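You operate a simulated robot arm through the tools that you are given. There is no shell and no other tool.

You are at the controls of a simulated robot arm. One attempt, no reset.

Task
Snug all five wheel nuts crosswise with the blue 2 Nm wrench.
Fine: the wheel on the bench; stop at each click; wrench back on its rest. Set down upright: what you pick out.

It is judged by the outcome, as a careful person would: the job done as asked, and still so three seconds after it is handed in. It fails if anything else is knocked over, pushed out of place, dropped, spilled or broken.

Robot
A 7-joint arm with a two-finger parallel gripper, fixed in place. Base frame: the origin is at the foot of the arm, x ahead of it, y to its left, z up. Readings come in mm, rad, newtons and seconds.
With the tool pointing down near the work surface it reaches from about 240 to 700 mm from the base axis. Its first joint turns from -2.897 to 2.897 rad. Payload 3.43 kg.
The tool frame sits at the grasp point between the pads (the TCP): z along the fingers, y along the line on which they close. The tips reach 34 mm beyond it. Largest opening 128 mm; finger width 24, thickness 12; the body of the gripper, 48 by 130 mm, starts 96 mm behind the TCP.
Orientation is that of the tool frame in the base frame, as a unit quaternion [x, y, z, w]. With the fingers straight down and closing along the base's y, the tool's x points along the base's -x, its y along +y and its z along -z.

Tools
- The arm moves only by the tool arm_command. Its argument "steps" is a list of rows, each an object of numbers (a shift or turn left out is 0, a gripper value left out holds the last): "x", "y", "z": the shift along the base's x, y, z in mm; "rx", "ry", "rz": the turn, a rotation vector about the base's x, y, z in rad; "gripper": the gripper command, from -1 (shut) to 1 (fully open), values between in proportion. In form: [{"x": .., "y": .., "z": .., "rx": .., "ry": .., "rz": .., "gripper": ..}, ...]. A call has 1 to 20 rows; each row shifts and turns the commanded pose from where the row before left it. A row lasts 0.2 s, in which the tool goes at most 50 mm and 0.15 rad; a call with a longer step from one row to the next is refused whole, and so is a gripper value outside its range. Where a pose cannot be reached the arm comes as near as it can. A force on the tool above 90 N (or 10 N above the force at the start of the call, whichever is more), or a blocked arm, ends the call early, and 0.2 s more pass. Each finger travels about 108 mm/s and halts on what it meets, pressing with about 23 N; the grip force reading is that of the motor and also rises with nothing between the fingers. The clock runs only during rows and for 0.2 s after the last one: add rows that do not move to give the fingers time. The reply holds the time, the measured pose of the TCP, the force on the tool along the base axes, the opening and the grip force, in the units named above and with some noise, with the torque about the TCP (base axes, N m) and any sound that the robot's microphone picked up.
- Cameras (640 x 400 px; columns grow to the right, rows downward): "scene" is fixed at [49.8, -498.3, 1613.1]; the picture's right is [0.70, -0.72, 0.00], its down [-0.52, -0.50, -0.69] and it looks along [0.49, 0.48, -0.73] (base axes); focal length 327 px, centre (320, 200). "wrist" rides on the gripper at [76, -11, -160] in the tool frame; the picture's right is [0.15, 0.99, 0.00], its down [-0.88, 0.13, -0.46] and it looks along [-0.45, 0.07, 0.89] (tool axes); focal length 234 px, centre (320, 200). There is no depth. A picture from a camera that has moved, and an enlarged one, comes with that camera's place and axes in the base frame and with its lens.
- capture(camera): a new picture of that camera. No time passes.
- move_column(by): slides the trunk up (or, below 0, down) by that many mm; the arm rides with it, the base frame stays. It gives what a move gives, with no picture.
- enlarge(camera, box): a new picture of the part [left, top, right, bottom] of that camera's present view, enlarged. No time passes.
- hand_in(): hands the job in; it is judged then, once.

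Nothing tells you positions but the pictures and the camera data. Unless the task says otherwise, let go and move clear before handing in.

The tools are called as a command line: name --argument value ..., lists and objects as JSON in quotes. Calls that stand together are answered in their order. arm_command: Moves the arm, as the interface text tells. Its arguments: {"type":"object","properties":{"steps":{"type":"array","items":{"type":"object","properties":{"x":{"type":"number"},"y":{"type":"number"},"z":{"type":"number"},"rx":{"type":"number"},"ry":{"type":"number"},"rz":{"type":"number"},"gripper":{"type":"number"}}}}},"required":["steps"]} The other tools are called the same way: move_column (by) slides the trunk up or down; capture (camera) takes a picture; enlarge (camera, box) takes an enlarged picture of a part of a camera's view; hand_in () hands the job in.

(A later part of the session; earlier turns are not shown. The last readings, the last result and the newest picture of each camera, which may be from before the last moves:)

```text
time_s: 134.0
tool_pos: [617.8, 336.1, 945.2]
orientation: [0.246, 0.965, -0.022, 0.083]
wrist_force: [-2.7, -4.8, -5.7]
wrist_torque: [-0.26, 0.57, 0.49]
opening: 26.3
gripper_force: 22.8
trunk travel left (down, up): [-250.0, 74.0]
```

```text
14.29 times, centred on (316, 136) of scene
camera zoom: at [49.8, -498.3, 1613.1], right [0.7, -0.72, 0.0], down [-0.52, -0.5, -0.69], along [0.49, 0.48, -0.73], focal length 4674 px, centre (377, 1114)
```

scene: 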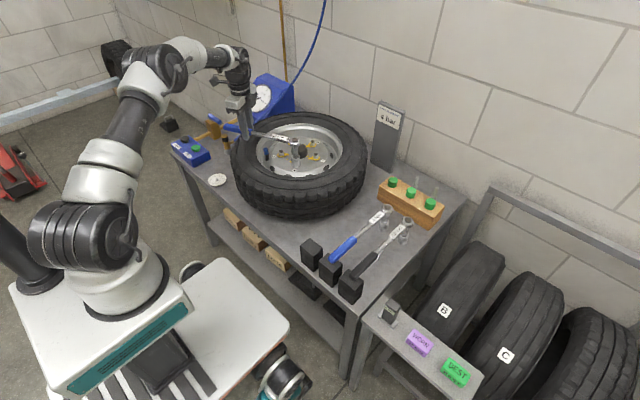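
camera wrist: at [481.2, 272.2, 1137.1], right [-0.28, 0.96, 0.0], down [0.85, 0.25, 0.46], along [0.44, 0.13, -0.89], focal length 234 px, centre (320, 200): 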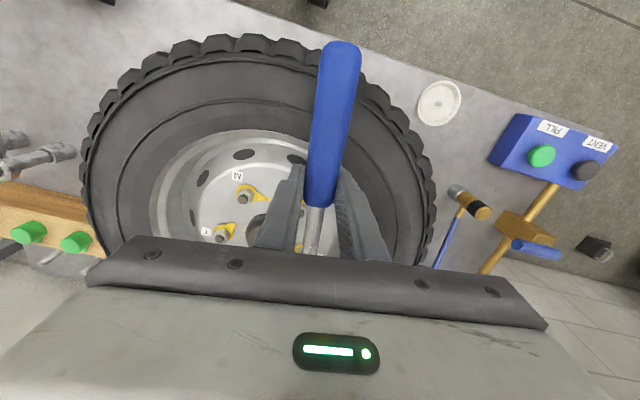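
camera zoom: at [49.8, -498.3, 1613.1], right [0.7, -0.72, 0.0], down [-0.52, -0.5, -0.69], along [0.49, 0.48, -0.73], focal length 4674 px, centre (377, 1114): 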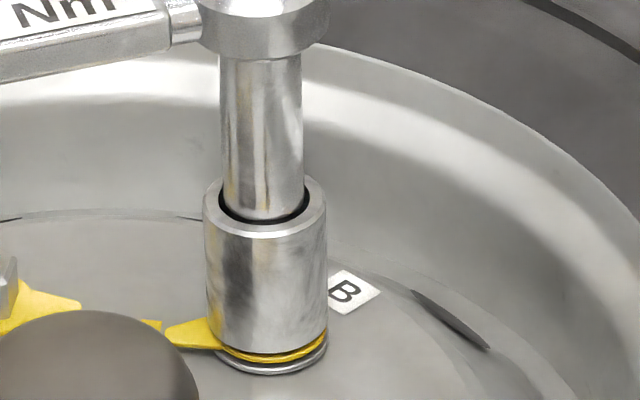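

arm_command --steps '[{"x": 1.3, "y": 2.37, "rz": -0.015}]'

arm_command --steps '[{"x": 1.34, "y": 2.34, "rz": -0.015}]'

arm_command --steps '[{"x": 1.37, "y": 2.32, "rz": -0.015}]'

enlarge --camera "scene" --box '[300, 122, 332, 150]'

```text
time_s: 134.4
tool_pos: [618.4, 339.3, 944.2]
orientation: [0.252, 0.964, -0.022, 0.085]
wrist_force: [0.0, -4.8, -7.2]
wrist_torque: [-0.2, 0.5, 0.57]
opening: 26.3
gripper_force: 23.2
trunk travel left (down, up): [-250.0, 74.0]
```

```text
time_s: 134.8
tool_pos: [620.2, 342.1, 944.2]
orientation: [0.26, 0.962, -0.023, 0.085]
wrist_force: [-1.4, -4.4, -3.5]
wrist_torque: [-0.42, 0.33, 0.46]
opening: 26.5
gripper_force: 22.7
trunk travel left (down, up): [-250.0, 74.0]
```

```text
time_s: 135.2
tool_pos: [622.4, 344.1, 944.2]
orientation: [0.268, 0.959, -0.024, 0.084]
wrist_force: [-2.3, -4.4, -5.4]
wrist_torque: [-0.28, 0.47, 0.53]
opening: 26.5
gripper_force: 23.2
trunk travel left (down, up): [-250.0, 74.0]
```

```text
14.29 times, centred on (316, 136) of scene
camera zoom: at [49.8, -498.3, 1613.1], right [0.7, -0.72, 0.0], down [-0.52, -0.5, -0.69], along [0.49, 0.48, -0.73], focal length 4674 px, centre (377, 1114)
```

zoom: 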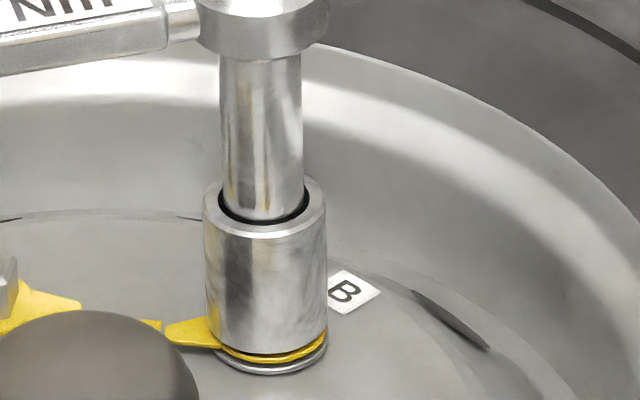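

arm_command --steps '[{"x": 1.42, "y": 2.3, "rz": -0.015}]'

arm_command --steps '[{"x": 1.45, "y": 2.28, "rz": -0.015}]'

arm_command --steps '[{"x": 1.48, "y": 2.25, "rz": -0.015}]'

enlarge --camera "scene" --box '[300, 122, 332, 150]'

```text
time_s: 135.6
tool_pos: [623.4, 347.7, 943.0]
orientation: [0.275, 0.958, -0.024, 0.083]
wrist_force: [-2.4, -4.0, -4.3]
wrist_torque: [-0.28, 0.46, 0.55]
opening: 26.3
gripper_force: 23.5
trunk travel left (down, up): [-250.0, 74.0]
```

```text
time_s: 136.0
tool_pos: [624.0, 348.8, 944.5]
orientation: [0.282, 0.956, -0.025, 0.084]
wrist_force: [-2.1, -4.5, -4.5]
wrist_torque: [-0.28, 0.46, 0.62]
opening: 26.2
gripper_force: 23.1
trunk travel left (down, up): [-250.0, 74.0]
```

```text
time_s: 136.4
tool_pos: [625.2, 351.0, 944.1]
orientation: [0.289, 0.953, -0.025, 0.084]
wrist_force: [-1.4, -3.7, -4.9]
wrist_torque: [-0.23, 0.44, 0.77]
opening: 26.6
gripper_force: 23.0
trunk travel left (down, up): [-250.0, 74.0]
```

```text
14.29 times, centred on (316, 136) of scene
camera zoom: at [49.8, -498.3, 1613.1], right [0.7, -0.72, 0.0], down [-0.52, -0.5, -0.69], along [0.49, 0.48, -0.73], focal length 4674 px, centre (377, 1114)
```

zoom: 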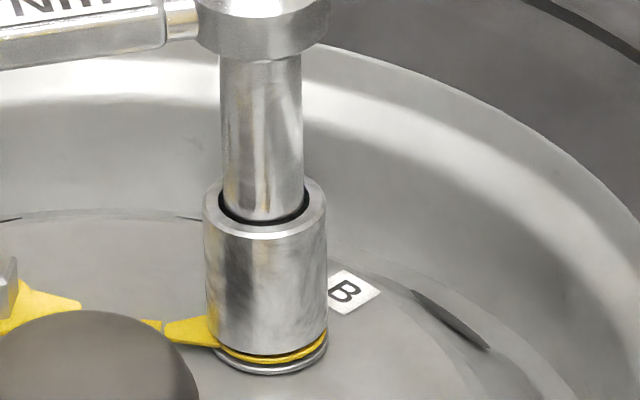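

arm_command --steps '[{"x": 1.52, "y": 2.23, "rz": -0.015}]'

arm_command --steps '[{"x": 1.55, "y": 2.2, "rz": -0.015}]'

arm_command --steps '[{"x": 1.58, "y": 2.18, "rz": -0.015}]'

enlarge --camera "scene" --box '[300, 122, 332, 150]'

```text
time_s: 136.8
tool_pos: [628.0, 352.0, 944.0]
orientation: [0.296, 0.951, -0.026, 0.083]
wrist_force: [-2.6, -3.5, -4.8]
wrist_torque: [-0.24, 0.51, 0.67]
opening: 26.4
gripper_force: 23.1
trunk travel left (down, up): [-250.0, 74.0]
```

```text
time_s: 137.2
tool_pos: [630.0, 356.5, 944.9]
orientation: [0.304, 0.949, -0.027, 0.082]
wrist_force: [-4.6, -4.0, -5.8]
wrist_torque: [-0.19, 0.78, 0.48]
opening: 26.7
gripper_force: 23.0
trunk travel left (down, up): [-250.0, 74.0]
```

```text
time_s: 137.6
tool_pos: [630.5, 358.6, 944.1]
orientation: [0.31, 0.947, -0.028, 0.083]
wrist_force: [-4.8, -4.5, -6.6]
wrist_torque: [-0.08, 0.91, 0.53]
opening: 26.5
gripper_force: 22.7
trunk travel left (down, up): [-250.0, 74.0]
```

```text
14.29 times, centred on (316, 136) of scene
camera zoom: at [49.8, -498.3, 1613.1], right [0.7, -0.72, 0.0], down [-0.52, -0.5, -0.69], along [0.49, 0.48, -0.73], focal length 4674 px, centre (377, 1114)
```

zoom: 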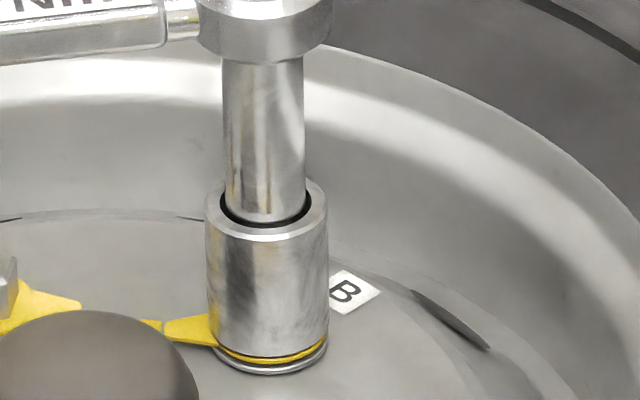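

arm_command --steps '[{"x": 1.35, "y": 1.9, "rz": -0.013}]'

arm_command --steps '[{"x": 1.38, "y": 1.88, "rz": -0.013}]'

enlarge --camera "scene" --box '[300, 122, 332, 150]'

```text
time_s: 138.0
tool_pos: [631.8, 359.0, 945.0]
orientation: [0.317, 0.944, -0.028, 0.082]
wrist_force: [-2.7, -4.5, -8.3]
wrist_torque: [-0.09, 0.92, 0.5]
opening: 26.4
gripper_force: 22.6
trunk travel left (down, up): [-250.0, 74.0]
```

```text
time_s: 138.4
tool_pos: [633.7, 361.6, 944.1]
orientation: [0.323, 0.942, -0.029, 0.084]
wrist_force: [-3.1, -5.0, -5.7]
wrist_torque: [-0.34, 0.63, 0.49]
opening: 26.7
gripper_force: 22.6
trunk travel left (down, up): [-250.0, 74.0]
```

```text
14.29 times, centred on (316, 136) of scene
camera zoom: at [49.8, -498.3, 1613.1], right [0.7, -0.72, 0.0], down [-0.52, -0.5, -0.69], along [0.49, 0.48, -0.73], focal length 4674 px, centre (377, 1114)
```

zoom: 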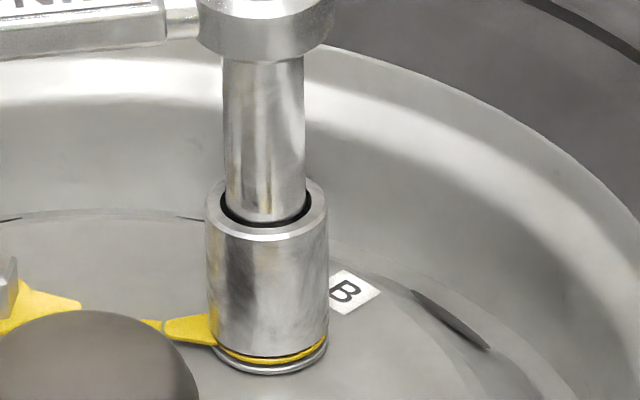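

arm_command --steps '[{"x": 1.55, "y": 1.98, "rz": -0.014}]'

arm_command --steps '[{"x": 1.58, "y": 1.96, "rz": -0.014}]'

arm_command --steps '[{"x": 1.6, "y": 1.94, "rz": -0.014}]'

enlarge --camera "scene" --box '[300, 122, 332, 150]'

```text
time_s: 138.8
tool_pos: [635.9, 362.9, 943.7]
orientation: [0.329, 0.94, -0.029, 0.084]
wrist_force: [-3.4, -4.5, -6.0]
wrist_torque: [-0.35, 0.63, 0.48]
opening: 26.7
gripper_force: 23.4
trunk travel left (down, up): [-250.0, 74.0]
```

```text
time_s: 139.2
tool_pos: [637.1, 365.0, 944.0]
orientation: [0.335, 0.938, -0.03, 0.083]
wrist_force: [-1.9, -5.2, -4.6]
wrist_torque: [-0.49, 0.43, 0.55]
opening: 26.8
gripper_force: 22.9
trunk travel left (down, up): [-250.0, 74.0]
```

```text
time_s: 139.6
tool_pos: [638.2, 367.2, 944.7]
orientation: [0.343, 0.935, -0.03, 0.082]
wrist_force: [-2.5, -5.6, -4.5]
wrist_torque: [-0.51, 0.36, 0.67]
opening: 26.8
gripper_force: 23.1
trunk travel left (down, up): [-250.0, 74.0]
```

```text
14.29 times, centred on (316, 136) of scene
camera zoom: at [49.8, -498.3, 1613.1], right [0.7, -0.72, 0.0], down [-0.52, -0.5, -0.69], along [0.49, 0.48, -0.73], focal length 4674 px, centre (377, 1114)
```

zoom: 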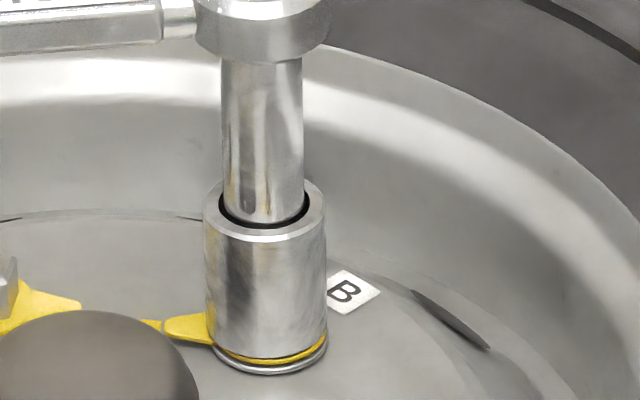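

arm_command --steps '[{"x": 1.42, "y": 1.62, "rz": -0.012}]'

arm_command --steps '[{"x": 1.44, "y": 1.6, "rz": -0.012}]'

```text
time_s: 140.0
tool_pos: [639.2, 367.5, 944.9]
orientation: [0.348, 0.933, -0.031, 0.083]
wrist_force: [-2.0, -5.4, -4.7]
wrist_torque: [-0.46, 0.31, 0.7]
opening: 26.9
gripper_force: 22.9
trunk travel left (down, up): [-250.0, 74.0]
```

```text
time_s: 140.4
tool_pos: [640.1, 370.8, 944.6]
orientation: [0.353, 0.931, -0.031, 0.081]
wrist_force: [-2.7, -5.8, -4.5]
wrist_torque: [-0.52, 0.43, 0.56]
opening: 26.8
gripper_force: 22.6
trunk travel left (down, up): [-250.0, 74.0]
```

arm_command --steps '[{"x": 1.6, "y": 1.5, "rz": -0.012}]'

arm_command --steps '[{"x": 1.6, "y": 1.5, "rz": -0.012}]'

enlarge --camera "scene" --box '[300, 122, 332, 150]'

```text
time_s: 140.8
tool_pos: [642.4, 371.9, 944.2]
orientation: [0.359, 0.929, -0.032, 0.081]
wrist_force: [-4.2, -4.8, -5.4]
wrist_torque: [-0.23, 0.69, 0.59]
opening: 26.9
gripper_force: 22.7
trunk travel left (down, up): [-250.0, 74.0]
```

```text
time_s: 141.2
tool_pos: [643.0, 371.8, 944.7]
orientation: [0.364, 0.927, -0.032, 0.082]
wrist_force: [-2.9, -4.0, -3.7]
wrist_torque: [-0.25, 0.34, 0.86]
opening: 27.0
gripper_force: 23.3
trunk travel left (down, up): [-250.0, 74.0]
```

```text
14.29 times, centred on (316, 136) of scene
camera zoom: at [49.8, -498.3, 1613.1], right [0.7, -0.72, 0.0], down [-0.52, -0.5, -0.69], along [0.49, 0.48, -0.73], focal length 4674 px, centre (377, 1114)
```

zoom: 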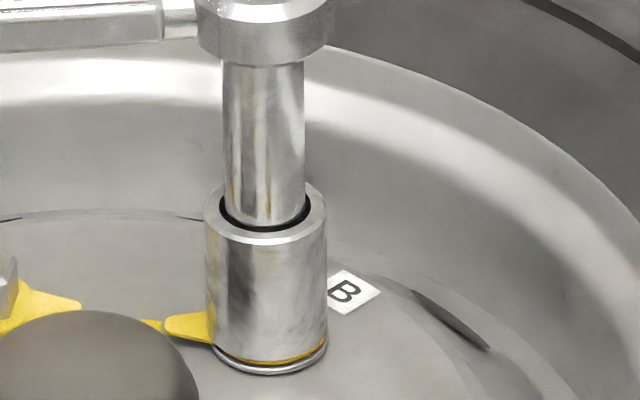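

arm_command --steps '[{"x": 1.5, "y": 1.57, "rz": -0.012}]'

arm_command --steps '[{"x": 1.52, "y": 1.55, "rz": -0.012}]'

```text
time_s: 141.6
tool_pos: [641.4, 370.1, 943.7]
orientation: [0.371, 0.924, -0.033, 0.082]
wrist_force: [1.1, -4.6, -4.0]
wrist_torque: [-0.38, 0.09, 0.85]
opening: 27.8
gripper_force: 22.8
out of reach, approached as far as the arm can: row 1
trunk travel left (down, up): [-250.0, 74.0]
```

```text
time_s: 142.0
tool_pos: [640.7, 370.1, 943.1]
orientation: [0.375, 0.923, -0.033, 0.082]
wrist_force: [6.5, -7.0, -8.7]
wrist_torque: [-0.21, -0.07, 0.86]
opening: 28.1
gripper_force: 23.4
out of reach, approached as far as the arm can: row 1
trunk travel left (down, up): [-250.0, 74.0]
```

The arm hit its reach limit before B's click. I'll unwind gently to unload the socket, lift off, and re-seat 60° around, where there is reach to spare.

arm_command --steps '[{"x": -6.5, "y": -7.07, "rz": 0.0535}]'

arm_command --steps '[{"x": -6.1, "y": -7.4, "rz": 0.0535}]'

```text
time_s: 142.4
tool_pos: [634.3, 363.5, 945.3]
orientation: [0.351, 0.932, -0.031, 0.084]
wrist_force: [10.0, -4.2, -6.1]
wrist_torque: [-0.2, -0.62, 0.35]
opening: 28.0
gripper_force: 22.8
trunk travel left (down, up): [-250.0, 74.0]
```

```text
time_s: 142.8
tool_pos: [627.8, 356.1, 943.3]
orientation: [0.326, 0.941, -0.028, 0.084]
wrist_force: [13.8, -6.0, -8.3]
wrist_torque: [-0.22, -0.86, 0.48]
opening: 27.5
gripper_force: 23.2
trunk travel left (down, up): [-250.0, 74.0]
```

arm_command --steps '[{"x": 2.4, "y": -1.7, "rz": 0.05}, {}]'

enlarge --camera "scene" --box '[300, 122, 332, 150]'

```text
time_s: 143.4
tool_pos: [628.2, 356.5, 942.1]
orientation: [0.302, 0.949, -0.026, 0.081]
wrist_force: [1.9, -0.8, -6.1]
wrist_torque: [0.18, -0.03, 0.23]
opening: 25.9
gripper_force: 22.7
trunk travel left (down, up): [-250.0, 74.0]
```

```text
14.29 times, centred on (316, 136) of scene
camera zoom: at [49.8, -498.3, 1613.1], right [0.7, -0.72, 0.0], down [-0.52, -0.5, -0.69], along [0.49, 0.48, -0.73], focal length 4674 px, centre (377, 1114)
```

zoom: 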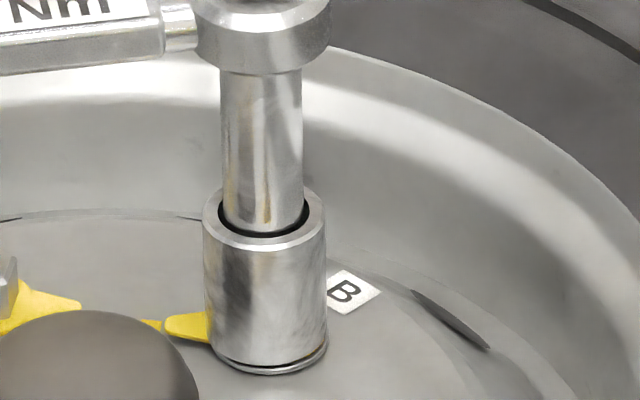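

Relaxed now. Lifting off B.

arm_command --steps '[{"x": 0.4, "z": 3}, {"z": 7}, {"z": 15}, {"z": 20}, {"z": 20}, {}]'

enlarge --camera "scene" --box '[302, 130, 326, 148]'

enlarge --camera "scene" --box '[296, 95, 330, 135]'

```text
time_s: 144.8
tool_pos: [630.0, 356.0, 1009.2]
orientation: [0.302, 0.949, -0.026, 0.083]
wrist_force: [0.3, 0.0, -5.9]
wrist_torque: [0.28, 0.4, -0.03]
opening: 25.7
gripper_force: 22.7
trunk travel left (down, up): [-250.0, 74.0]
```

```text
16.00 times, centred on (314, 139) of scene
camera zoom: at [49.8, -498.3, 1613.1], right [0.7, -0.72, 0.0], down [-0.52, -0.5, -0.69], along [0.49, 0.48, -0.73], focal length 5234 px, centre (416, 1176)
```

zoom: 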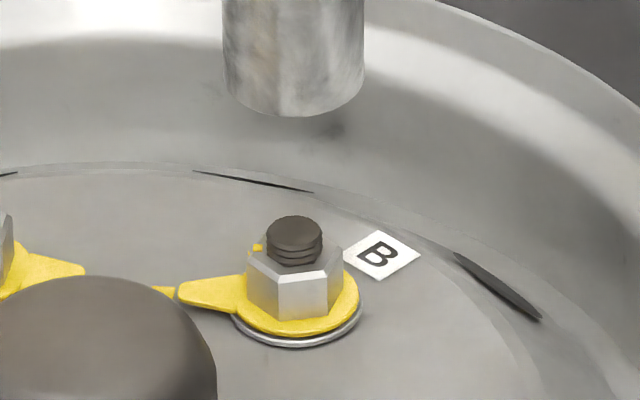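

```text
10.00 times, centred on (313, 115) of scene
camera zoom: at [49.8, -498.3, 1613.1], right [0.7, -0.72, 0.0], down [-0.52, -0.5, -0.69], along [0.49, 0.48, -0.73], focal length 3271 px, centre (390, 1050)
```

zoom: 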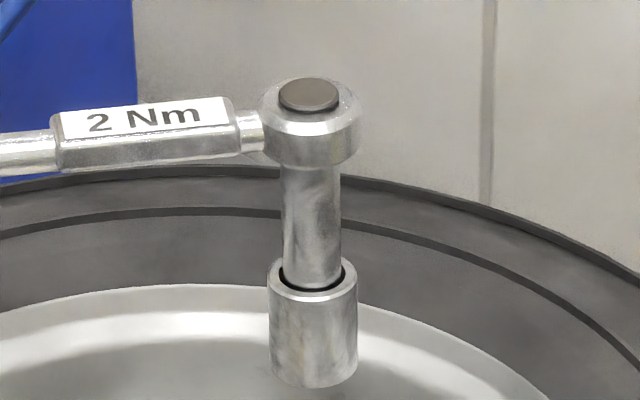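

B has turned about 32° and its pointer is nearly at its dot. I'll re-approach B at yaw +25°, matching its present hex phase.

arm_command --steps '[{"x": -2.2, "y": -22.6, "rz": 0.1313}, {"x": -2.2, "y": -22.6, "rz": 0.1313}, {"x": -2.2, "y": -22.6, "rz": 0.1313}, {"x": -2.2, "y": -22.6, "rz": 0.1313}, {"x": -2.2, "y": -22.6, "rz": 0.1313}, {"x": -2.2, "y": -22.6, "rz": 0.1313}, {"x": -2.2, "y": -22.6, "rz": 0.1313}, {"x": -2.2, "y": -22.6, "rz": 0.1313}, {"z": -15}, {"z": -15}, {}, {}]'

enlarge --camera "scene" --box '[300, 116, 332, 150]'

enlarge --camera "scene" --box '[250, 80, 350, 160]'

```text
time_s: 147.4
tool_pos: [612.2, 173.7, 979.8]
orientation: [-0.215, 0.973, 0.019, 0.086]
wrist_force: [0.2, -0.8, -6.6]
wrist_torque: [-0.2, 0.45, 0.03]
opening: 25.7
gripper_force: 22.7
trunk travel left (down, up): [-250.0, 74.0]
```

```text
11.76 times, centred on (316, 133) of scene
camera zoom: at [49.8, -498.3, 1613.1], right [0.7, -0.72, 0.0], down [-0.52, -0.5, -0.69], along [0.49, 0.48, -0.73], focal length 3849 px, centre (367, 988)
```

zoom: 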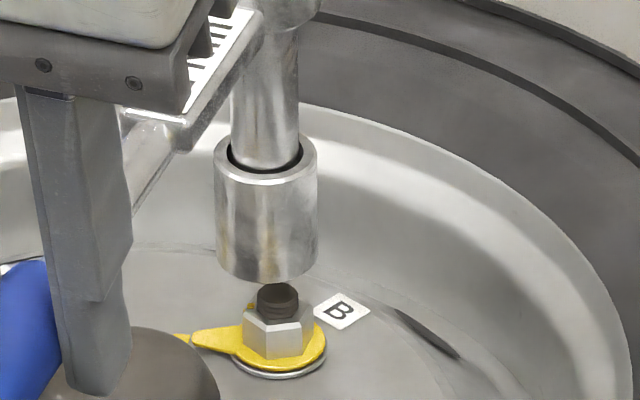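

```text
5.00 times, centred on (300, 120) of scene
camera zoom: at [49.8, -498.3, 1613.1], right [0.7, -0.72, 0.0], down [-0.52, -0.5, -0.69], along [0.49, 0.48, -0.73], focal length 1636 px, centre (420, 600)
```

zoom: 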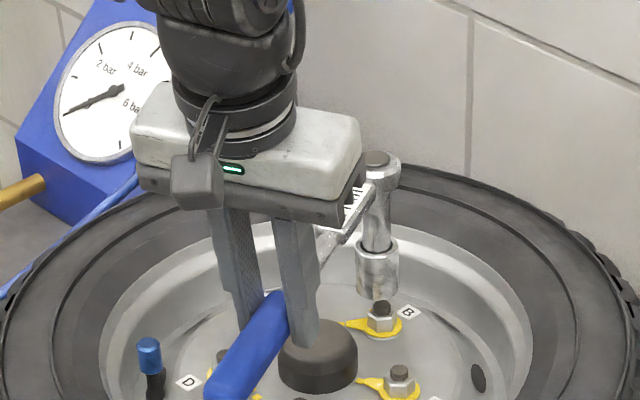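

arm_command --steps '[{"x": 3.5, "y": 2.4, "rx": 0.0084, "ry": -0.018}, {"z": -10}, {}, {}]'

enlarge --camera "scene" --box '[300, 122, 332, 150]'

```text
time_s: 148.4
tool_pos: [615.8, 177.4, 969.7]
orientation: [-0.214, 0.972, 0.021, 0.095]
wrist_force: [-0.7, 0.1, -5.8]
wrist_torque: [-0.21, 0.44, -0.02]
opening: 25.8
gripper_force: 22.6
trunk travel left (down, up): [-250.0, 74.0]
```

```text
14.29 times, centred on (316, 136) of scene
camera zoom: at [49.8, -498.3, 1613.1], right [0.7, -0.72, 0.0], down [-0.52, -0.5, -0.69], along [0.49, 0.48, -0.73], focal length 4674 px, centre (377, 1114)
```

zoom: 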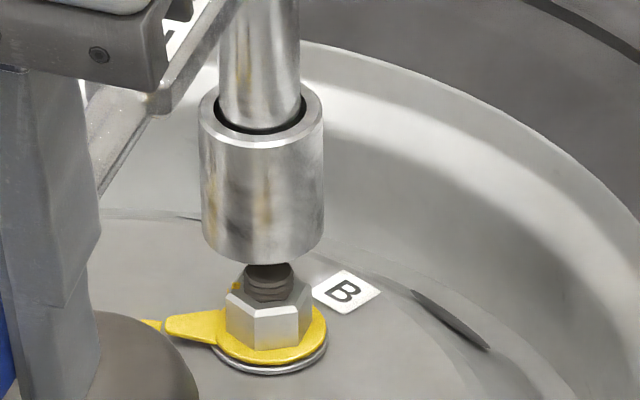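

arm_command --steps '[{"x": -0.6, "y": -1.8}, {"z": -5}, {"z": -4}, {}, {"z": -3}, {}]'

enlarge --camera "scene" --box '[300, 122, 332, 150]'

```text
time_s: 149.8
tool_pos: [612.7, 174.0, 956.7]
orientation: [-0.214, 0.972, 0.021, 0.096]
wrist_force: [0.6, -1.3, -3.6]
wrist_torque: [-0.19, 0.08, -0.2]
opening: 25.7
gripper_force: 22.7
trunk travel left (down, up): [-250.0, 74.0]
```

```text
14.29 times, centred on (316, 136) of scene
camera zoom: at [49.8, -498.3, 1613.1], right [0.7, -0.72, 0.0], down [-0.52, -0.5, -0.69], along [0.49, 0.48, -0.73], focal length 4674 px, centre (377, 1114)
```

zoom: 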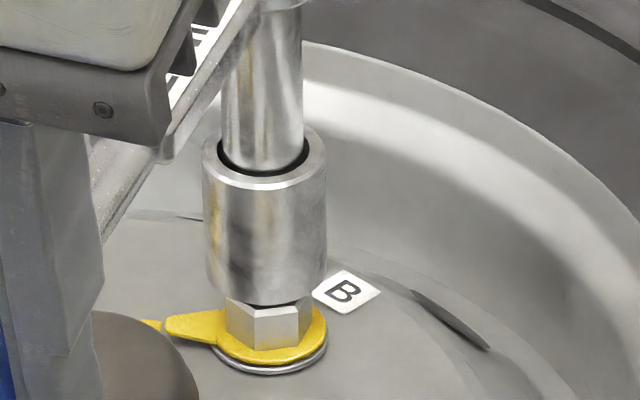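

arm_command --steps '[{"z": 3}, {"x": 0.9, "y": -0.8}, {}, {"z": -3}, {"z": -2}, {}]'

enlarge --camera "scene" --box '[300, 122, 332, 150]'

```text
time_s: 151.2
tool_pos: [614.1, 172.8, 956.7]
orientation: [-0.213, 0.972, 0.021, 0.095]
wrist_force: [-10.2, -4.6, 6.7]
wrist_torque: [0.24, -0.51, 0.09]
opening: 25.9
gripper_force: 22.7
trunk travel left (down, up): [-250.0, 74.0]
```

```text
14.29 times, centred on (316, 136) of scene
camera zoom: at [49.8, -498.3, 1613.1], right [0.7, -0.72, 0.0], down [-0.52, -0.5, -0.69], along [0.49, 0.48, -0.73], focal length 4674 px, centre (377, 1114)
```

zoom: 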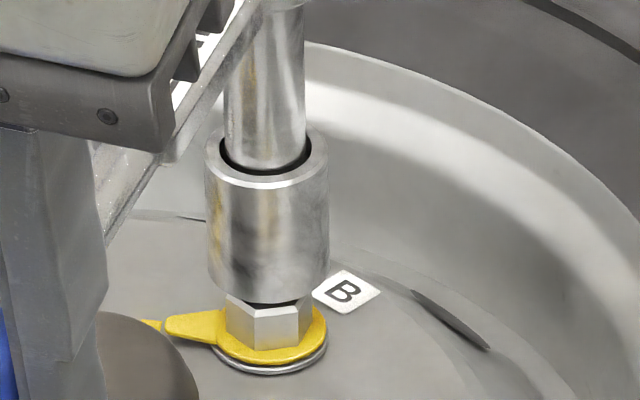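

Centred left-right now, but too far along the view direction. Shifting back toward the camera.

arm_command --steps '[{"z": 4}, {"x": -2.2, "y": -1.2}, {}, {"z": -3}, {"z": -2}, {}]'

arm_command --steps '[{"z": -2}, {}]'

enlarge --camera "scene" --box '[300, 122, 332, 150]'

```text
time_s: 152.6
tool_pos: [613.2, 171.3, 956.1]
orientation: [-0.214, 0.972, 0.022, 0.095]
wrist_force: [-5.6, -2.6, 0.9]
wrist_torque: [-0.02, -0.19, -0.14]
opening: 25.8
gripper_force: 22.5
trunk travel left (down, up): [-250.0, 74.0]
```

```text
time_s: 153.2
tool_pos: [613.0, 172.7, 953.8]
orientation: [-0.213, 0.972, 0.02, 0.096]
wrist_force: [-4.6, -3.4, 4.8]
wrist_torque: [0.19, -0.73, -0.23]
opening: 25.9
gripper_force: 22.9
trunk travel left (down, up): [-250.0, 74.0]
```

```text
14.29 times, centred on (316, 136) of scene
camera zoom: at [49.8, -498.3, 1613.1], right [0.7, -0.72, 0.0], down [-0.52, -0.5, -0.69], along [0.49, 0.48, -0.73], focal length 4674 px, centre (377, 1114)
```

zoom: 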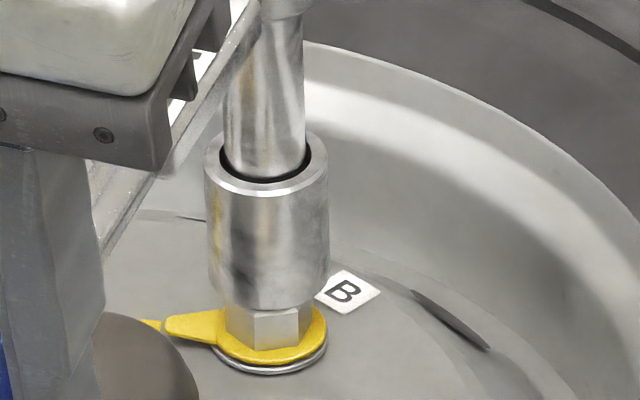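

arm_command --steps '[{"z": 5}, {"x": -1.6, "y": -0.9}, {}, {"z": -3}, {"z": -3}, {}]'

arm_command --steps '[{"z": -2}, {}]'

enlarge --camera "scene" --box '[300, 122, 332, 150]'

```text
time_s: 154.6
tool_pos: [612.3, 171.6, 951.2]
orientation: [-0.215, 0.972, 0.021, 0.096]
wrist_force: [-5.8, -0.9, 1.9]
wrist_torque: [0.25, -0.23, 0.23]
opening: 25.9
gripper_force: 23.2
trunk travel left (down, up): [-250.0, 74.0]
```

```text
time_s: 155.2
tool_pos: [611.2, 170.6, 949.4]
orientation: [-0.213, 0.972, 0.021, 0.095]
wrist_force: [-8.5, -4.5, 6.1]
wrist_torque: [0.3, -0.59, 0.06]
opening: 26.0
gripper_force: 23.1
trunk travel left (down, up): [-250.0, 74.0]
```

```text
14.29 times, centred on (316, 136) of scene
camera zoom: at [49.8, -498.3, 1613.1], right [0.7, -0.72, 0.0], down [-0.52, -0.5, -0.69], along [0.49, 0.48, -0.73], focal length 4674 px, centre (377, 1114)
```

zoom: 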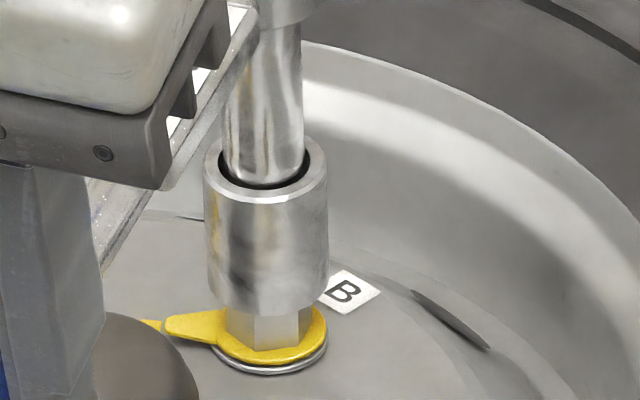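

The wrench has been nudged head-up by the contact. I'll lift, level it and re-align.

arm_command --steps '[{"z": 6}, {"z": 8}, {"rx": -0.0148, "ry": 0.0317}, {}, {}]'

enlarge --camera "scene" --box '[300, 112, 332, 150]'

```text
time_s: 156.4
tool_pos: [612.7, 173.1, 963.7]
orientation: [-0.214, 0.974, 0.017, 0.078]
wrist_force: [-0.2, -0.6, -6.1]
wrist_torque: [-0.22, 0.42, -0.03]
opening: 25.8
gripper_force: 23.3
trunk travel left (down, up): [-250.0, 74.0]
```

```text
10.53 times, centred on (316, 131) of scene
camera zoom: at [49.8, -498.3, 1613.1], right [0.7, -0.72, 0.0], down [-0.52, -0.5, -0.69], along [0.49, 0.48, -0.73], focal length 3444 px, centre (362, 926)
```

zoom: 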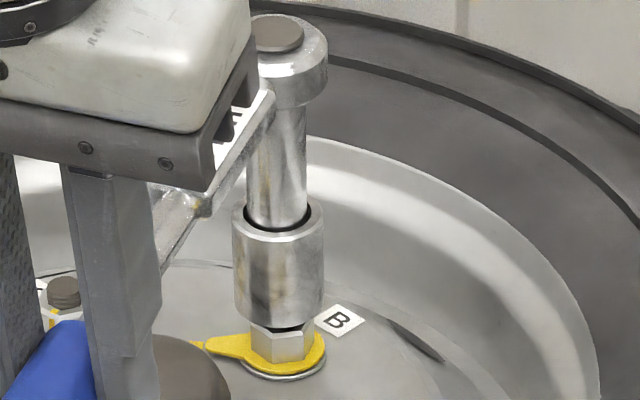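

The wrench is level again. I'll feel for alignment with gentle lowering.

arm_command --steps '[{"z": -4}, {"z": -3}, {}]'

arm_command --steps '[{"z": -2}, {}]'

enlarge --camera "scene" --box '[302, 128, 326, 150]'

```text
time_s: 157.2
tool_pos: [611.6, 173.2, 955.9]
orientation: [-0.213, 0.974, 0.016, 0.077]
wrist_force: [-0.4, 0.0, -5.8]
wrist_torque: [-0.21, 0.48, 0.01]
opening: 25.9
gripper_force: 23.0
trunk travel left (down, up): [-250.0, 74.0]
```

```text
time_s: 157.8
tool_pos: [611.2, 171.9, 953.5]
orientation: [-0.214, 0.973, 0.018, 0.078]
wrist_force: [-0.5, -0.2, -5.6]
wrist_torque: [-0.23, 0.43, -0.04]
opening: 25.8
gripper_force: 22.7
trunk travel left (down, up): [-250.0, 74.0]
```

```text
16.00 times, centred on (314, 139) of scene
camera zoom: at [49.8, -498.3, 1613.1], right [0.7, -0.72, 0.0], down [-0.52, -0.5, -0.69], along [0.49, 0.48, -0.73], focal length 5234 px, centre (416, 1176)
```

zoom: 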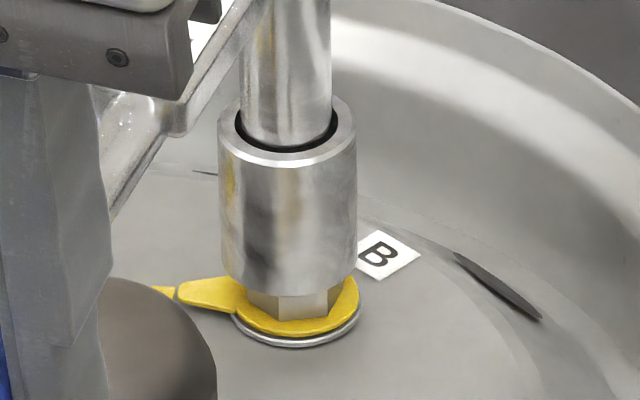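

It's now going over freely. Continuing down.

arm_command --steps '[{"x": 0.5, "y": -0.5, "z": -2}, {}]'

arm_command --steps '[{"z": -2}, {}]'

enlarge --camera "scene" --box '[302, 128, 326, 150]'

```text
time_s: 158.4
tool_pos: [614.1, 172.5, 952.5]
orientation: [-0.214, 0.974, 0.018, 0.078]
wrist_force: [0.6, 0.4, -6.0]
wrist_torque: [-0.21, 0.45, 0.01]
opening: 25.7
gripper_force: 23.0
trunk travel left (down, up): [-250.0, 74.0]
```

```text
time_s: 159.0
tool_pos: [613.0, 171.8, 950.3]
orientation: [-0.215, 0.973, 0.017, 0.078]
wrist_force: [-0.2, -0.2, -5.1]
wrist_torque: [-0.21, 0.45, 0.01]
opening: 25.6
gripper_force: 23.1
trunk travel left (down, up): [-250.0, 74.0]
```

```text
16.00 times, centred on (314, 139) of scene
camera zoom: at [49.8, -498.3, 1613.1], right [0.7, -0.72, 0.0], down [-0.52, -0.5, -0.69], along [0.49, 0.48, -0.73], focal length 5234 px, centre (416, 1176)
```

zoom: 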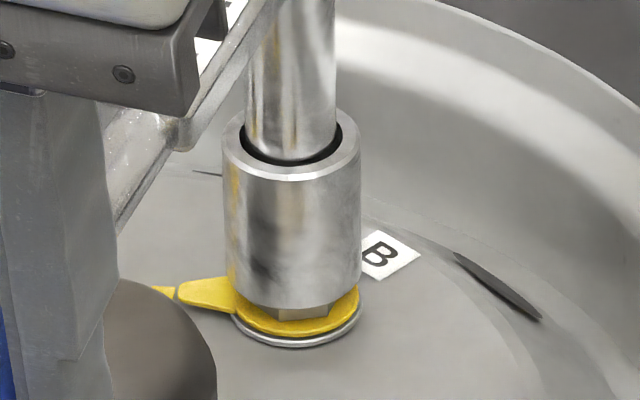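

Aligned and entering without load. I'll seat fully.

arm_command --steps '[{"z": -2}, {"z": -2}, {"z": -1}, {}]'

enlarge --camera "scene" --box '[302, 128, 326, 150]'

```text
time_s: 160.0
tool_pos: [612.2, 172.5, 943.8]
orientation: [-0.214, 0.974, 0.017, 0.078]
wrist_force: [0.0, -0.5, -5.3]
wrist_torque: [-0.24, 0.46, 0.01]
opening: 25.5
gripper_force: 23.0
trunk travel left (down, up): [-250.0, 74.0]
```

```text
16.00 times, centred on (314, 139) of scene
camera zoom: at [49.8, -498.3, 1613.1], right [0.7, -0.72, 0.0], down [-0.52, -0.5, -0.69], along [0.49, 0.48, -0.73], focal length 5234 px, centre (416, 1176)
```

zoom: 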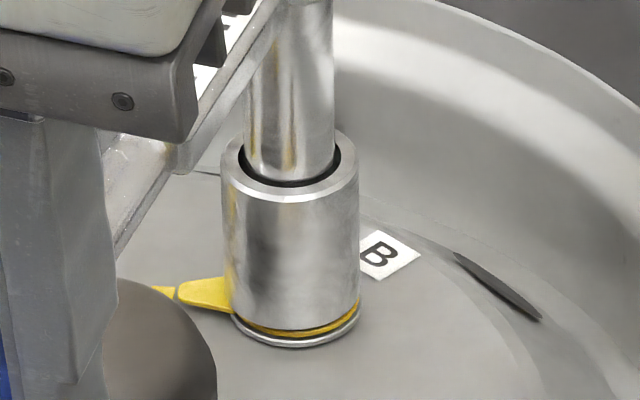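

Seated. I'll take up the play and pull to the click.

arm_command --steps '[{"x": -1.48, "y": 3.28, "rz": -0.02}, {"x": -1.41, "y": 3.31, "rz": -0.02}]'

arm_command --steps '[{"x": -1.35, "y": 3.34, "rz": -0.02}]'

arm_command --steps '[{"x": -1.28, "y": 3.37, "rz": -0.02}]'

arm_command --steps '[{"x": -0.9, "y": 2.54, "rz": -0.015}]'

```text
time_s: 160.6
tool_pos: [609.7, 178.6, 943.7]
orientation: [-0.195, 0.978, 0.015, 0.077]
wrist_force: [0.2, 0.7, -5.1]
wrist_torque: [-0.15, 0.44, 0.03]
opening: 25.7
gripper_force: 22.8
trunk travel left (down, up): [-250.0, 74.0]
```

```text
time_s: 161.0
tool_pos: [608.1, 181.4, 945.4]
orientation: [-0.185, 0.98, 0.014, 0.078]
wrist_force: [0.1, 0.4, -6.4]
wrist_torque: [-0.16, 0.46, 0.39]
opening: 25.9
gripper_force: 23.1
trunk travel left (down, up): [-250.0, 74.0]
```

```text
time_s: 161.4
tool_pos: [607.3, 185.0, 944.7]
orientation: [-0.175, 0.981, 0.014, 0.079]
wrist_force: [0.8, -0.4, -5.9]
wrist_torque: [-0.25, 0.35, 0.85]
opening: 26.0
gripper_force: 23.0
trunk travel left (down, up): [-250.0, 74.0]
```

```text
time_s: 161.8
tool_pos: [606.7, 187.4, 945.6]
orientation: [-0.168, 0.982, 0.014, 0.079]
wrist_force: [3.5, -2.9, -5.7]
wrist_torque: [-0.4, 0.04, 0.73]
opening: 26.0
gripper_force: 23.1
trunk travel left (down, up): [-250.0, 74.0]
```

arm_command --steps '[{"x": -0.6, "y": 2.04, "rz": -0.012}]'

arm_command --steps '[{"x": -0.6, "y": 2.05, "rz": -0.012}]'

enlarge --camera "scene" --box '[302, 128, 326, 150]'

```text
time_s: 162.2
tool_pos: [606.1, 189.3, 945.2]
orientation: [-0.161, 0.984, 0.014, 0.08]
wrist_force: [4.8, -3.8, -4.6]
wrist_torque: [-0.52, -0.28, 0.74]
opening: 26.5
gripper_force: 23.3
trunk travel left (down, up): [-250.0, 74.0]
```

```text
time_s: 162.6
tool_pos: [604.5, 190.8, 946.4]
orientation: [-0.156, 0.985, 0.012, 0.078]
wrist_force: [6.7, -3.9, -6.3]
wrist_torque: [-0.53, -0.37, 0.6]
opening: 26.0
gripper_force: 23.7
trunk travel left (down, up): [-250.0, 74.0]
```

```text
16.00 times, centred on (314, 139) of scene
camera zoom: at [49.8, -498.3, 1613.1], right [0.7, -0.72, 0.0], down [-0.52, -0.5, -0.69], along [0.49, 0.48, -0.73], focal length 5234 px, centre (416, 1176)
```

zoom: 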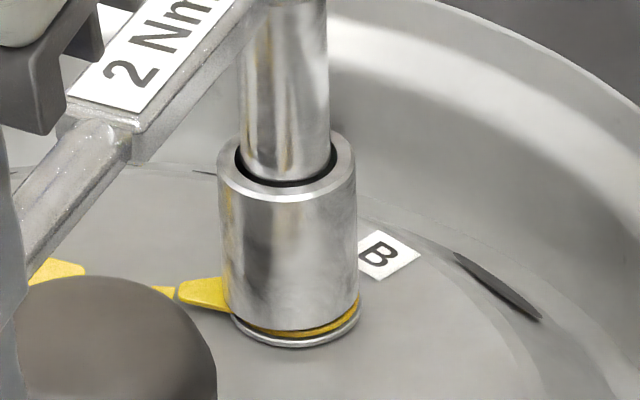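

arm_command --steps '[{"x": 0.3, "y": 2.3, "rz": -0.012}]'

arm_command --steps '[{"x": -0.4, "y": 2.1, "rz": -0.012}]'

enlarge --camera "scene" --box '[302, 128, 326, 150]'

```text
time_s: 163.0
tool_pos: [604.6, 192.4, 944.4]
orientation: [-0.15, 0.986, 0.012, 0.078]
wrist_force: [5.4, -5.4, -4.5]
wrist_torque: [-0.61, -0.34, 0.59]
opening: 26.4
gripper_force: 22.6
trunk travel left (down, up): [-250.0, 74.0]
```

```text
time_s: 163.4
tool_pos: [604.7, 195.8, 944.9]
orientation: [-0.144, 0.986, 0.01, 0.079]
wrist_force: [2.4, -6.0, -3.9]
wrist_torque: [-0.68, -0.26, 0.56]
opening: 26.4
gripper_force: 23.2
trunk travel left (down, up): [-250.0, 74.0]
```

```text
16.00 times, centred on (314, 139) of scene
camera zoom: at [49.8, -498.3, 1613.1], right [0.7, -0.72, 0.0], down [-0.52, -0.5, -0.69], along [0.49, 0.48, -0.73], focal length 5234 px, centre (416, 1176)
```

zoom: 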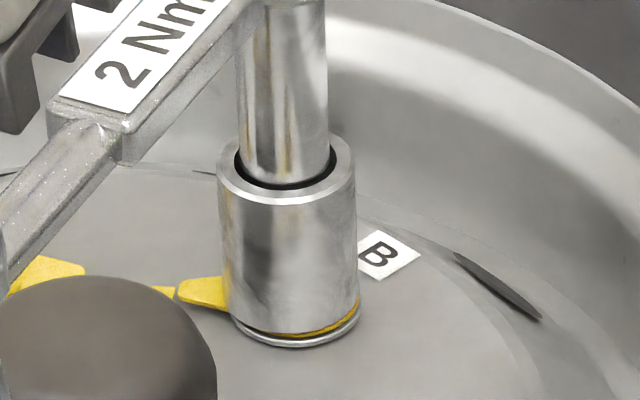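

arm_command --steps '[{"x": -0.5, "y": 2.07, "rz": -0.012}]'

arm_command --steps '[{"x": -0.5, "y": 2.08, "rz": -0.012}]'

```text
time_s: 163.8
tool_pos: [604.0, 196.7, 944.2]
orientation: [-0.138, 0.987, 0.011, 0.078]
wrist_force: [0.4, -6.8, -4.1]
wrist_torque: [-0.74, 0.04, 0.55]
opening: 26.3
gripper_force: 23.3
trunk travel left (down, up): [-250.0, 74.0]
```

```text
time_s: 164.2
tool_pos: [601.6, 201.6, 944.3]
orientation: [-0.133, 0.988, 0.012, 0.079]
wrist_force: [-0.4, -0.1, -5.9]
wrist_torque: [-0.13, 0.49, 0.01]
opening: 25.6
gripper_force: 23.3
trunk travel left (down, up): [-250.0, 74.0]
```

B released at the same threshold. Lifting off and verifying all five pointers.

arm_command --steps '[{"z": 3}, {"z": 7}, {"z": 15}, {"z": 20}, {"z": 25}, {"z": 15}, {}]'

enlarge --camera "scene" --box '[302, 128, 326, 150]'

enlarge --camera "scene" --box '[274, 126, 334, 170]'

capture --camera "scene"

```text
time_s: 165.8
tool_pos: [604.7, 199.1, 1029.9]
orientation: [-0.132, 0.988, 0.01, 0.079]
wrist_force: [1.3, -0.6, -5.9]
wrist_torque: [-0.13, 0.48, -0.02]
opening: 25.6
gripper_force: 23.3
trunk travel left (down, up): [-250.0, 74.0]
```

```text
16.00 times, centred on (314, 139) of scene
camera zoom: at [49.8, -498.3, 1613.1], right [0.7, -0.72, 0.0], down [-0.52, -0.5, -0.69], along [0.49, 0.48, -0.73], focal length 5234 px, centre (416, 1176)
```

zoom: 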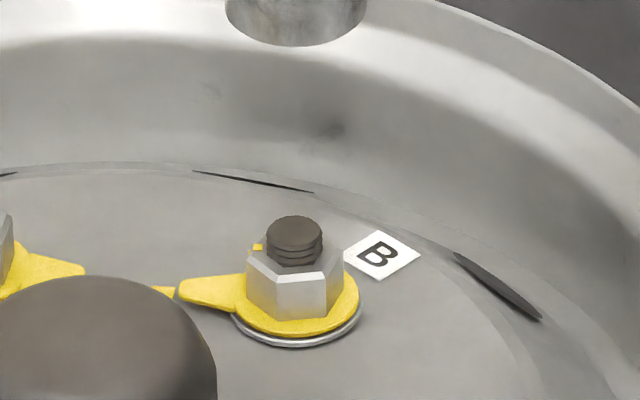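

```text
9.09 times, centred on (304, 148) of scene
camera zoom: at [49.8, -498.3, 1613.1], right [0.7, -0.72, 0.0], down [-0.52, -0.5, -0.69], along [0.49, 0.48, -0.73], focal length 2974 px, centre (466, 673)
```

zoom: 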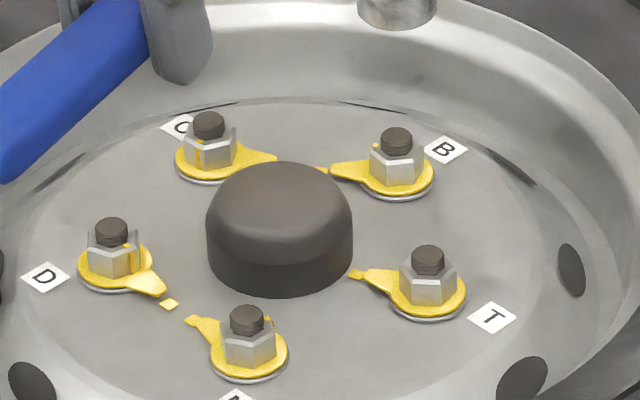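

```text
taken
```

scene: 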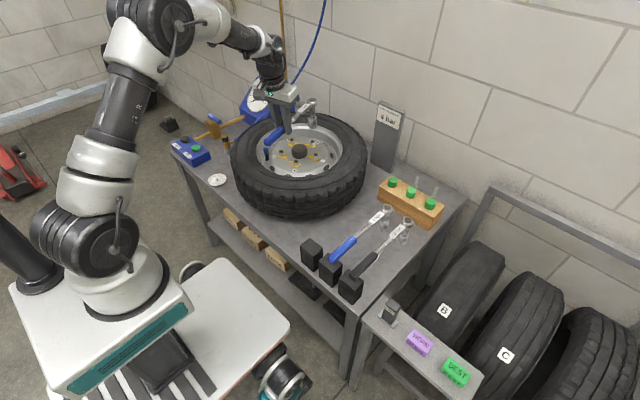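

All five pointers sit at their dots. Now I'll return the wrench: swing back over its rest at yaw 0, staying high, and check that it is level.

arm_command --steps '[{"x": -9.4, "y": -45.3, "rz": -0.0443}, {"x": -9.4, "y": -45.3, "rz": -0.0443}, {"x": -9.4, "y": -45.3, "rz": -0.0443}, {"x": -9.4, "y": -45.3, "rz": -0.0443}, {"x": -9.4, "y": -45.3, "rz": -0.0443}, {"x": -9.4, "y": -45.3, "rz": -0.0443}, {}, {"z": -40}, {"z": -40}, {"z": -40}, {"z": -20}, {}, {}]'

enlarge --camera "scene" --box '[285, 150, 425, 270]'

enlarge --camera "scene" --box '[345, 160, 395, 215]'

capture --camera "wrist"

```text
time_s: 168.6
tool_pos: [546.7, -72.4, 889.6]
orientation: [0.0, 0.997, 0.0, 0.079]
wrist_force: [0.7, 0.6, -6.4]
wrist_torque: [0.02, 0.5, -0.03]
opening: 25.9
gripper_force: 23.1
trunk travel left (down, up): [-250.0, 74.0]
```

```text
3.33 times, centred on (355, 210) of scene
camera zoom: at [49.8, -498.3, 1613.1], right [0.7, -0.72, 0.0], down [-0.52, -0.5, -0.69], along [0.49, 0.48, -0.73], focal length 1090 px, centre (203, 167)
```

zoom: 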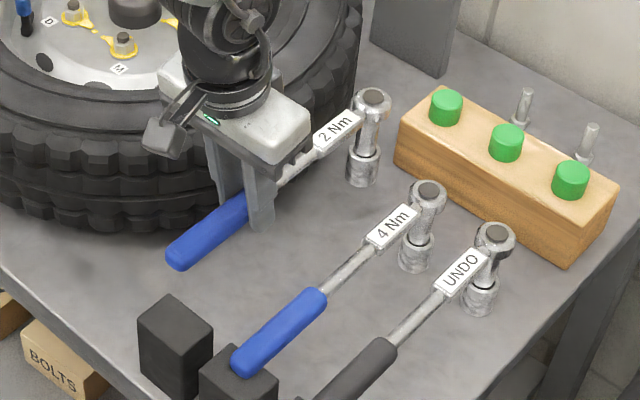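

```text
7.27 times, centred on (370, 188) of scene
camera zoom: at [49.8, -498.3, 1613.1], right [0.7, -0.72, 0.0], down [-0.52, -0.5, -0.69], along [0.49, 0.48, -0.73], focal length 2379 px, centre (-44, 291)
```

zoom: 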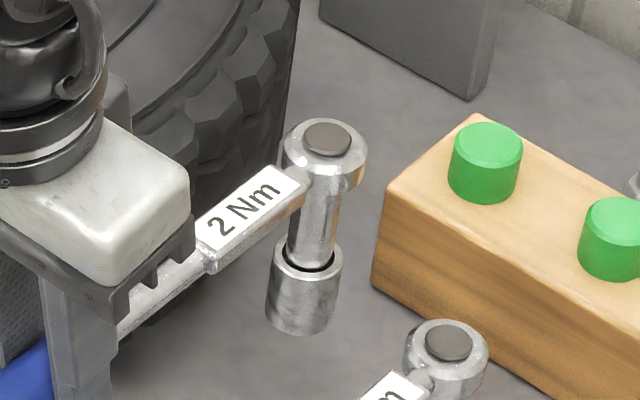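

```text
taken
camera wrist: at [445.6, -82.3, 1034.8], right [-0.14, 0.99, -0.02], down [0.8, 0.13, 0.59], along [0.59, 0.07, -0.81], focal length 234 px, centre (320, 200)
```

wrist: 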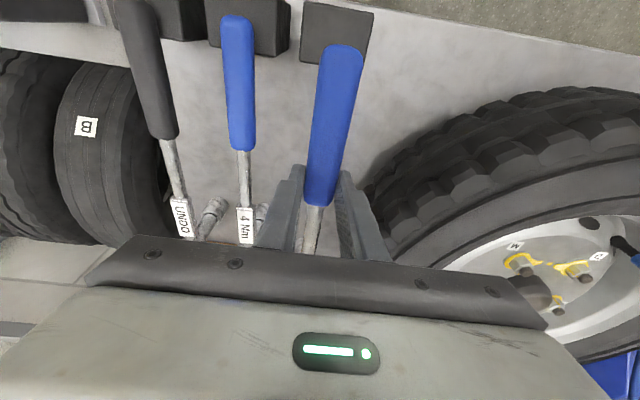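

The wrench is level (head and handle end heights match the original to within a few mm), and it lines up with its rest. Lowering carefully.

arm_command --steps '[{"z": -20}, {"z": -20}, {"z": -15}, {"z": -8}, {}, {}]'

enlarge --camera "scene" --box '[340, 180, 420, 245]'

enlarge --camera "scene" --box '[295, 205, 375, 275]'

```text
time_s: 170.0
tool_pos: [547.1, -72.1, 827.1]
orientation: [-0.001, 0.997, 0.0, 0.081]
wrist_force: [0.2, 0.1, -6.5]
wrist_torque: [-0.02, 0.46, -0.02]
opening: 26.0
gripper_force: 22.5
trunk travel left (down, up): [-250.0, 74.0]
```

```text
6.15 times, centred on (380, 212) of scene
camera zoom: at [49.8, -498.3, 1613.1], right [0.7, -0.72, 0.0], down [-0.52, -0.5, -0.69], along [0.49, 0.48, -0.73], focal length 2013 px, centre (-49, 123)
```

zoom: 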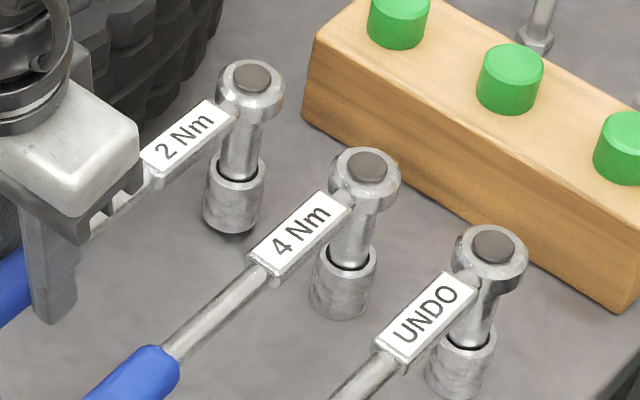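

```text
5.71 times, centred on (335, 240) of scene
camera zoom: at [49.8, -498.3, 1613.1], right [0.7, -0.72, 0.0], down [-0.52, -0.5, -0.69], along [0.49, 0.48, -0.73], focal length 1869 px, centre (234, -29)
```

zoom: 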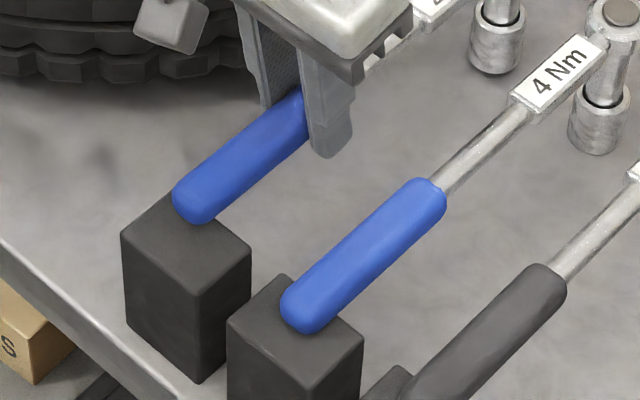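

It matches the original resting position within 1–2 mm. Final lowering with force checks.

arm_command --steps '[{"x": -0.8, "z": -4}, {"z": -4}, {"z": -3}, {}]'

arm_command --steps '[{"z": -1.5}, {}]'

enlarge --camera "scene" --box '[340, 180, 420, 245]'

enlarge --camera "scene" --box '[295, 205, 375, 275]'

```text
time_s: 171.0
tool_pos: [545.0, -71.4, 818.6]
orientation: [0.0, 0.997, 0.001, 0.081]
wrist_force: [-1.3, 0.3, 6.8]
wrist_torque: [-0.02, 0.38, -0.03]
opening: 25.8
gripper_force: 22.5
trunk travel left (down, up): [-250.0, 74.0]
```

```text
time_s: 171.6
tool_pos: [544.7, -71.1, 817.2]
orientation: [0.0, 0.997, 0.0, 0.083]
wrist_force: [-5.8, -0.4, 28.2]
wrist_torque: [0.02, 0.22, -0.01]
opening: 25.8
gripper_force: 23.0
trunk travel left (down, up): [-250.0, 74.0]
```

```text
6.15 times, centred on (380, 212) of scene
camera zoom: at [49.8, -498.3, 1613.1], right [0.7, -0.72, 0.0], down [-0.52, -0.5, -0.69], along [0.49, 0.48, -0.73], focal length 2013 px, centre (-49, 123)
```

zoom: 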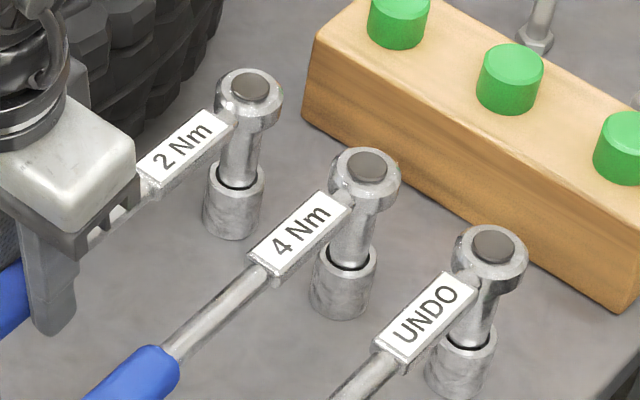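

```text
5.71 times, centred on (335, 240) of scene
camera zoom: at [49.8, -498.3, 1613.1], right [0.7, -0.72, 0.0], down [-0.52, -0.5, -0.69], along [0.49, 0.48, -0.73], focal length 1869 px, centre (234, -29)
```

zoom: 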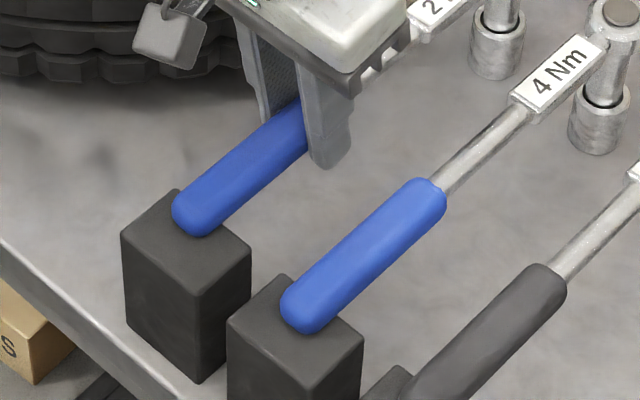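

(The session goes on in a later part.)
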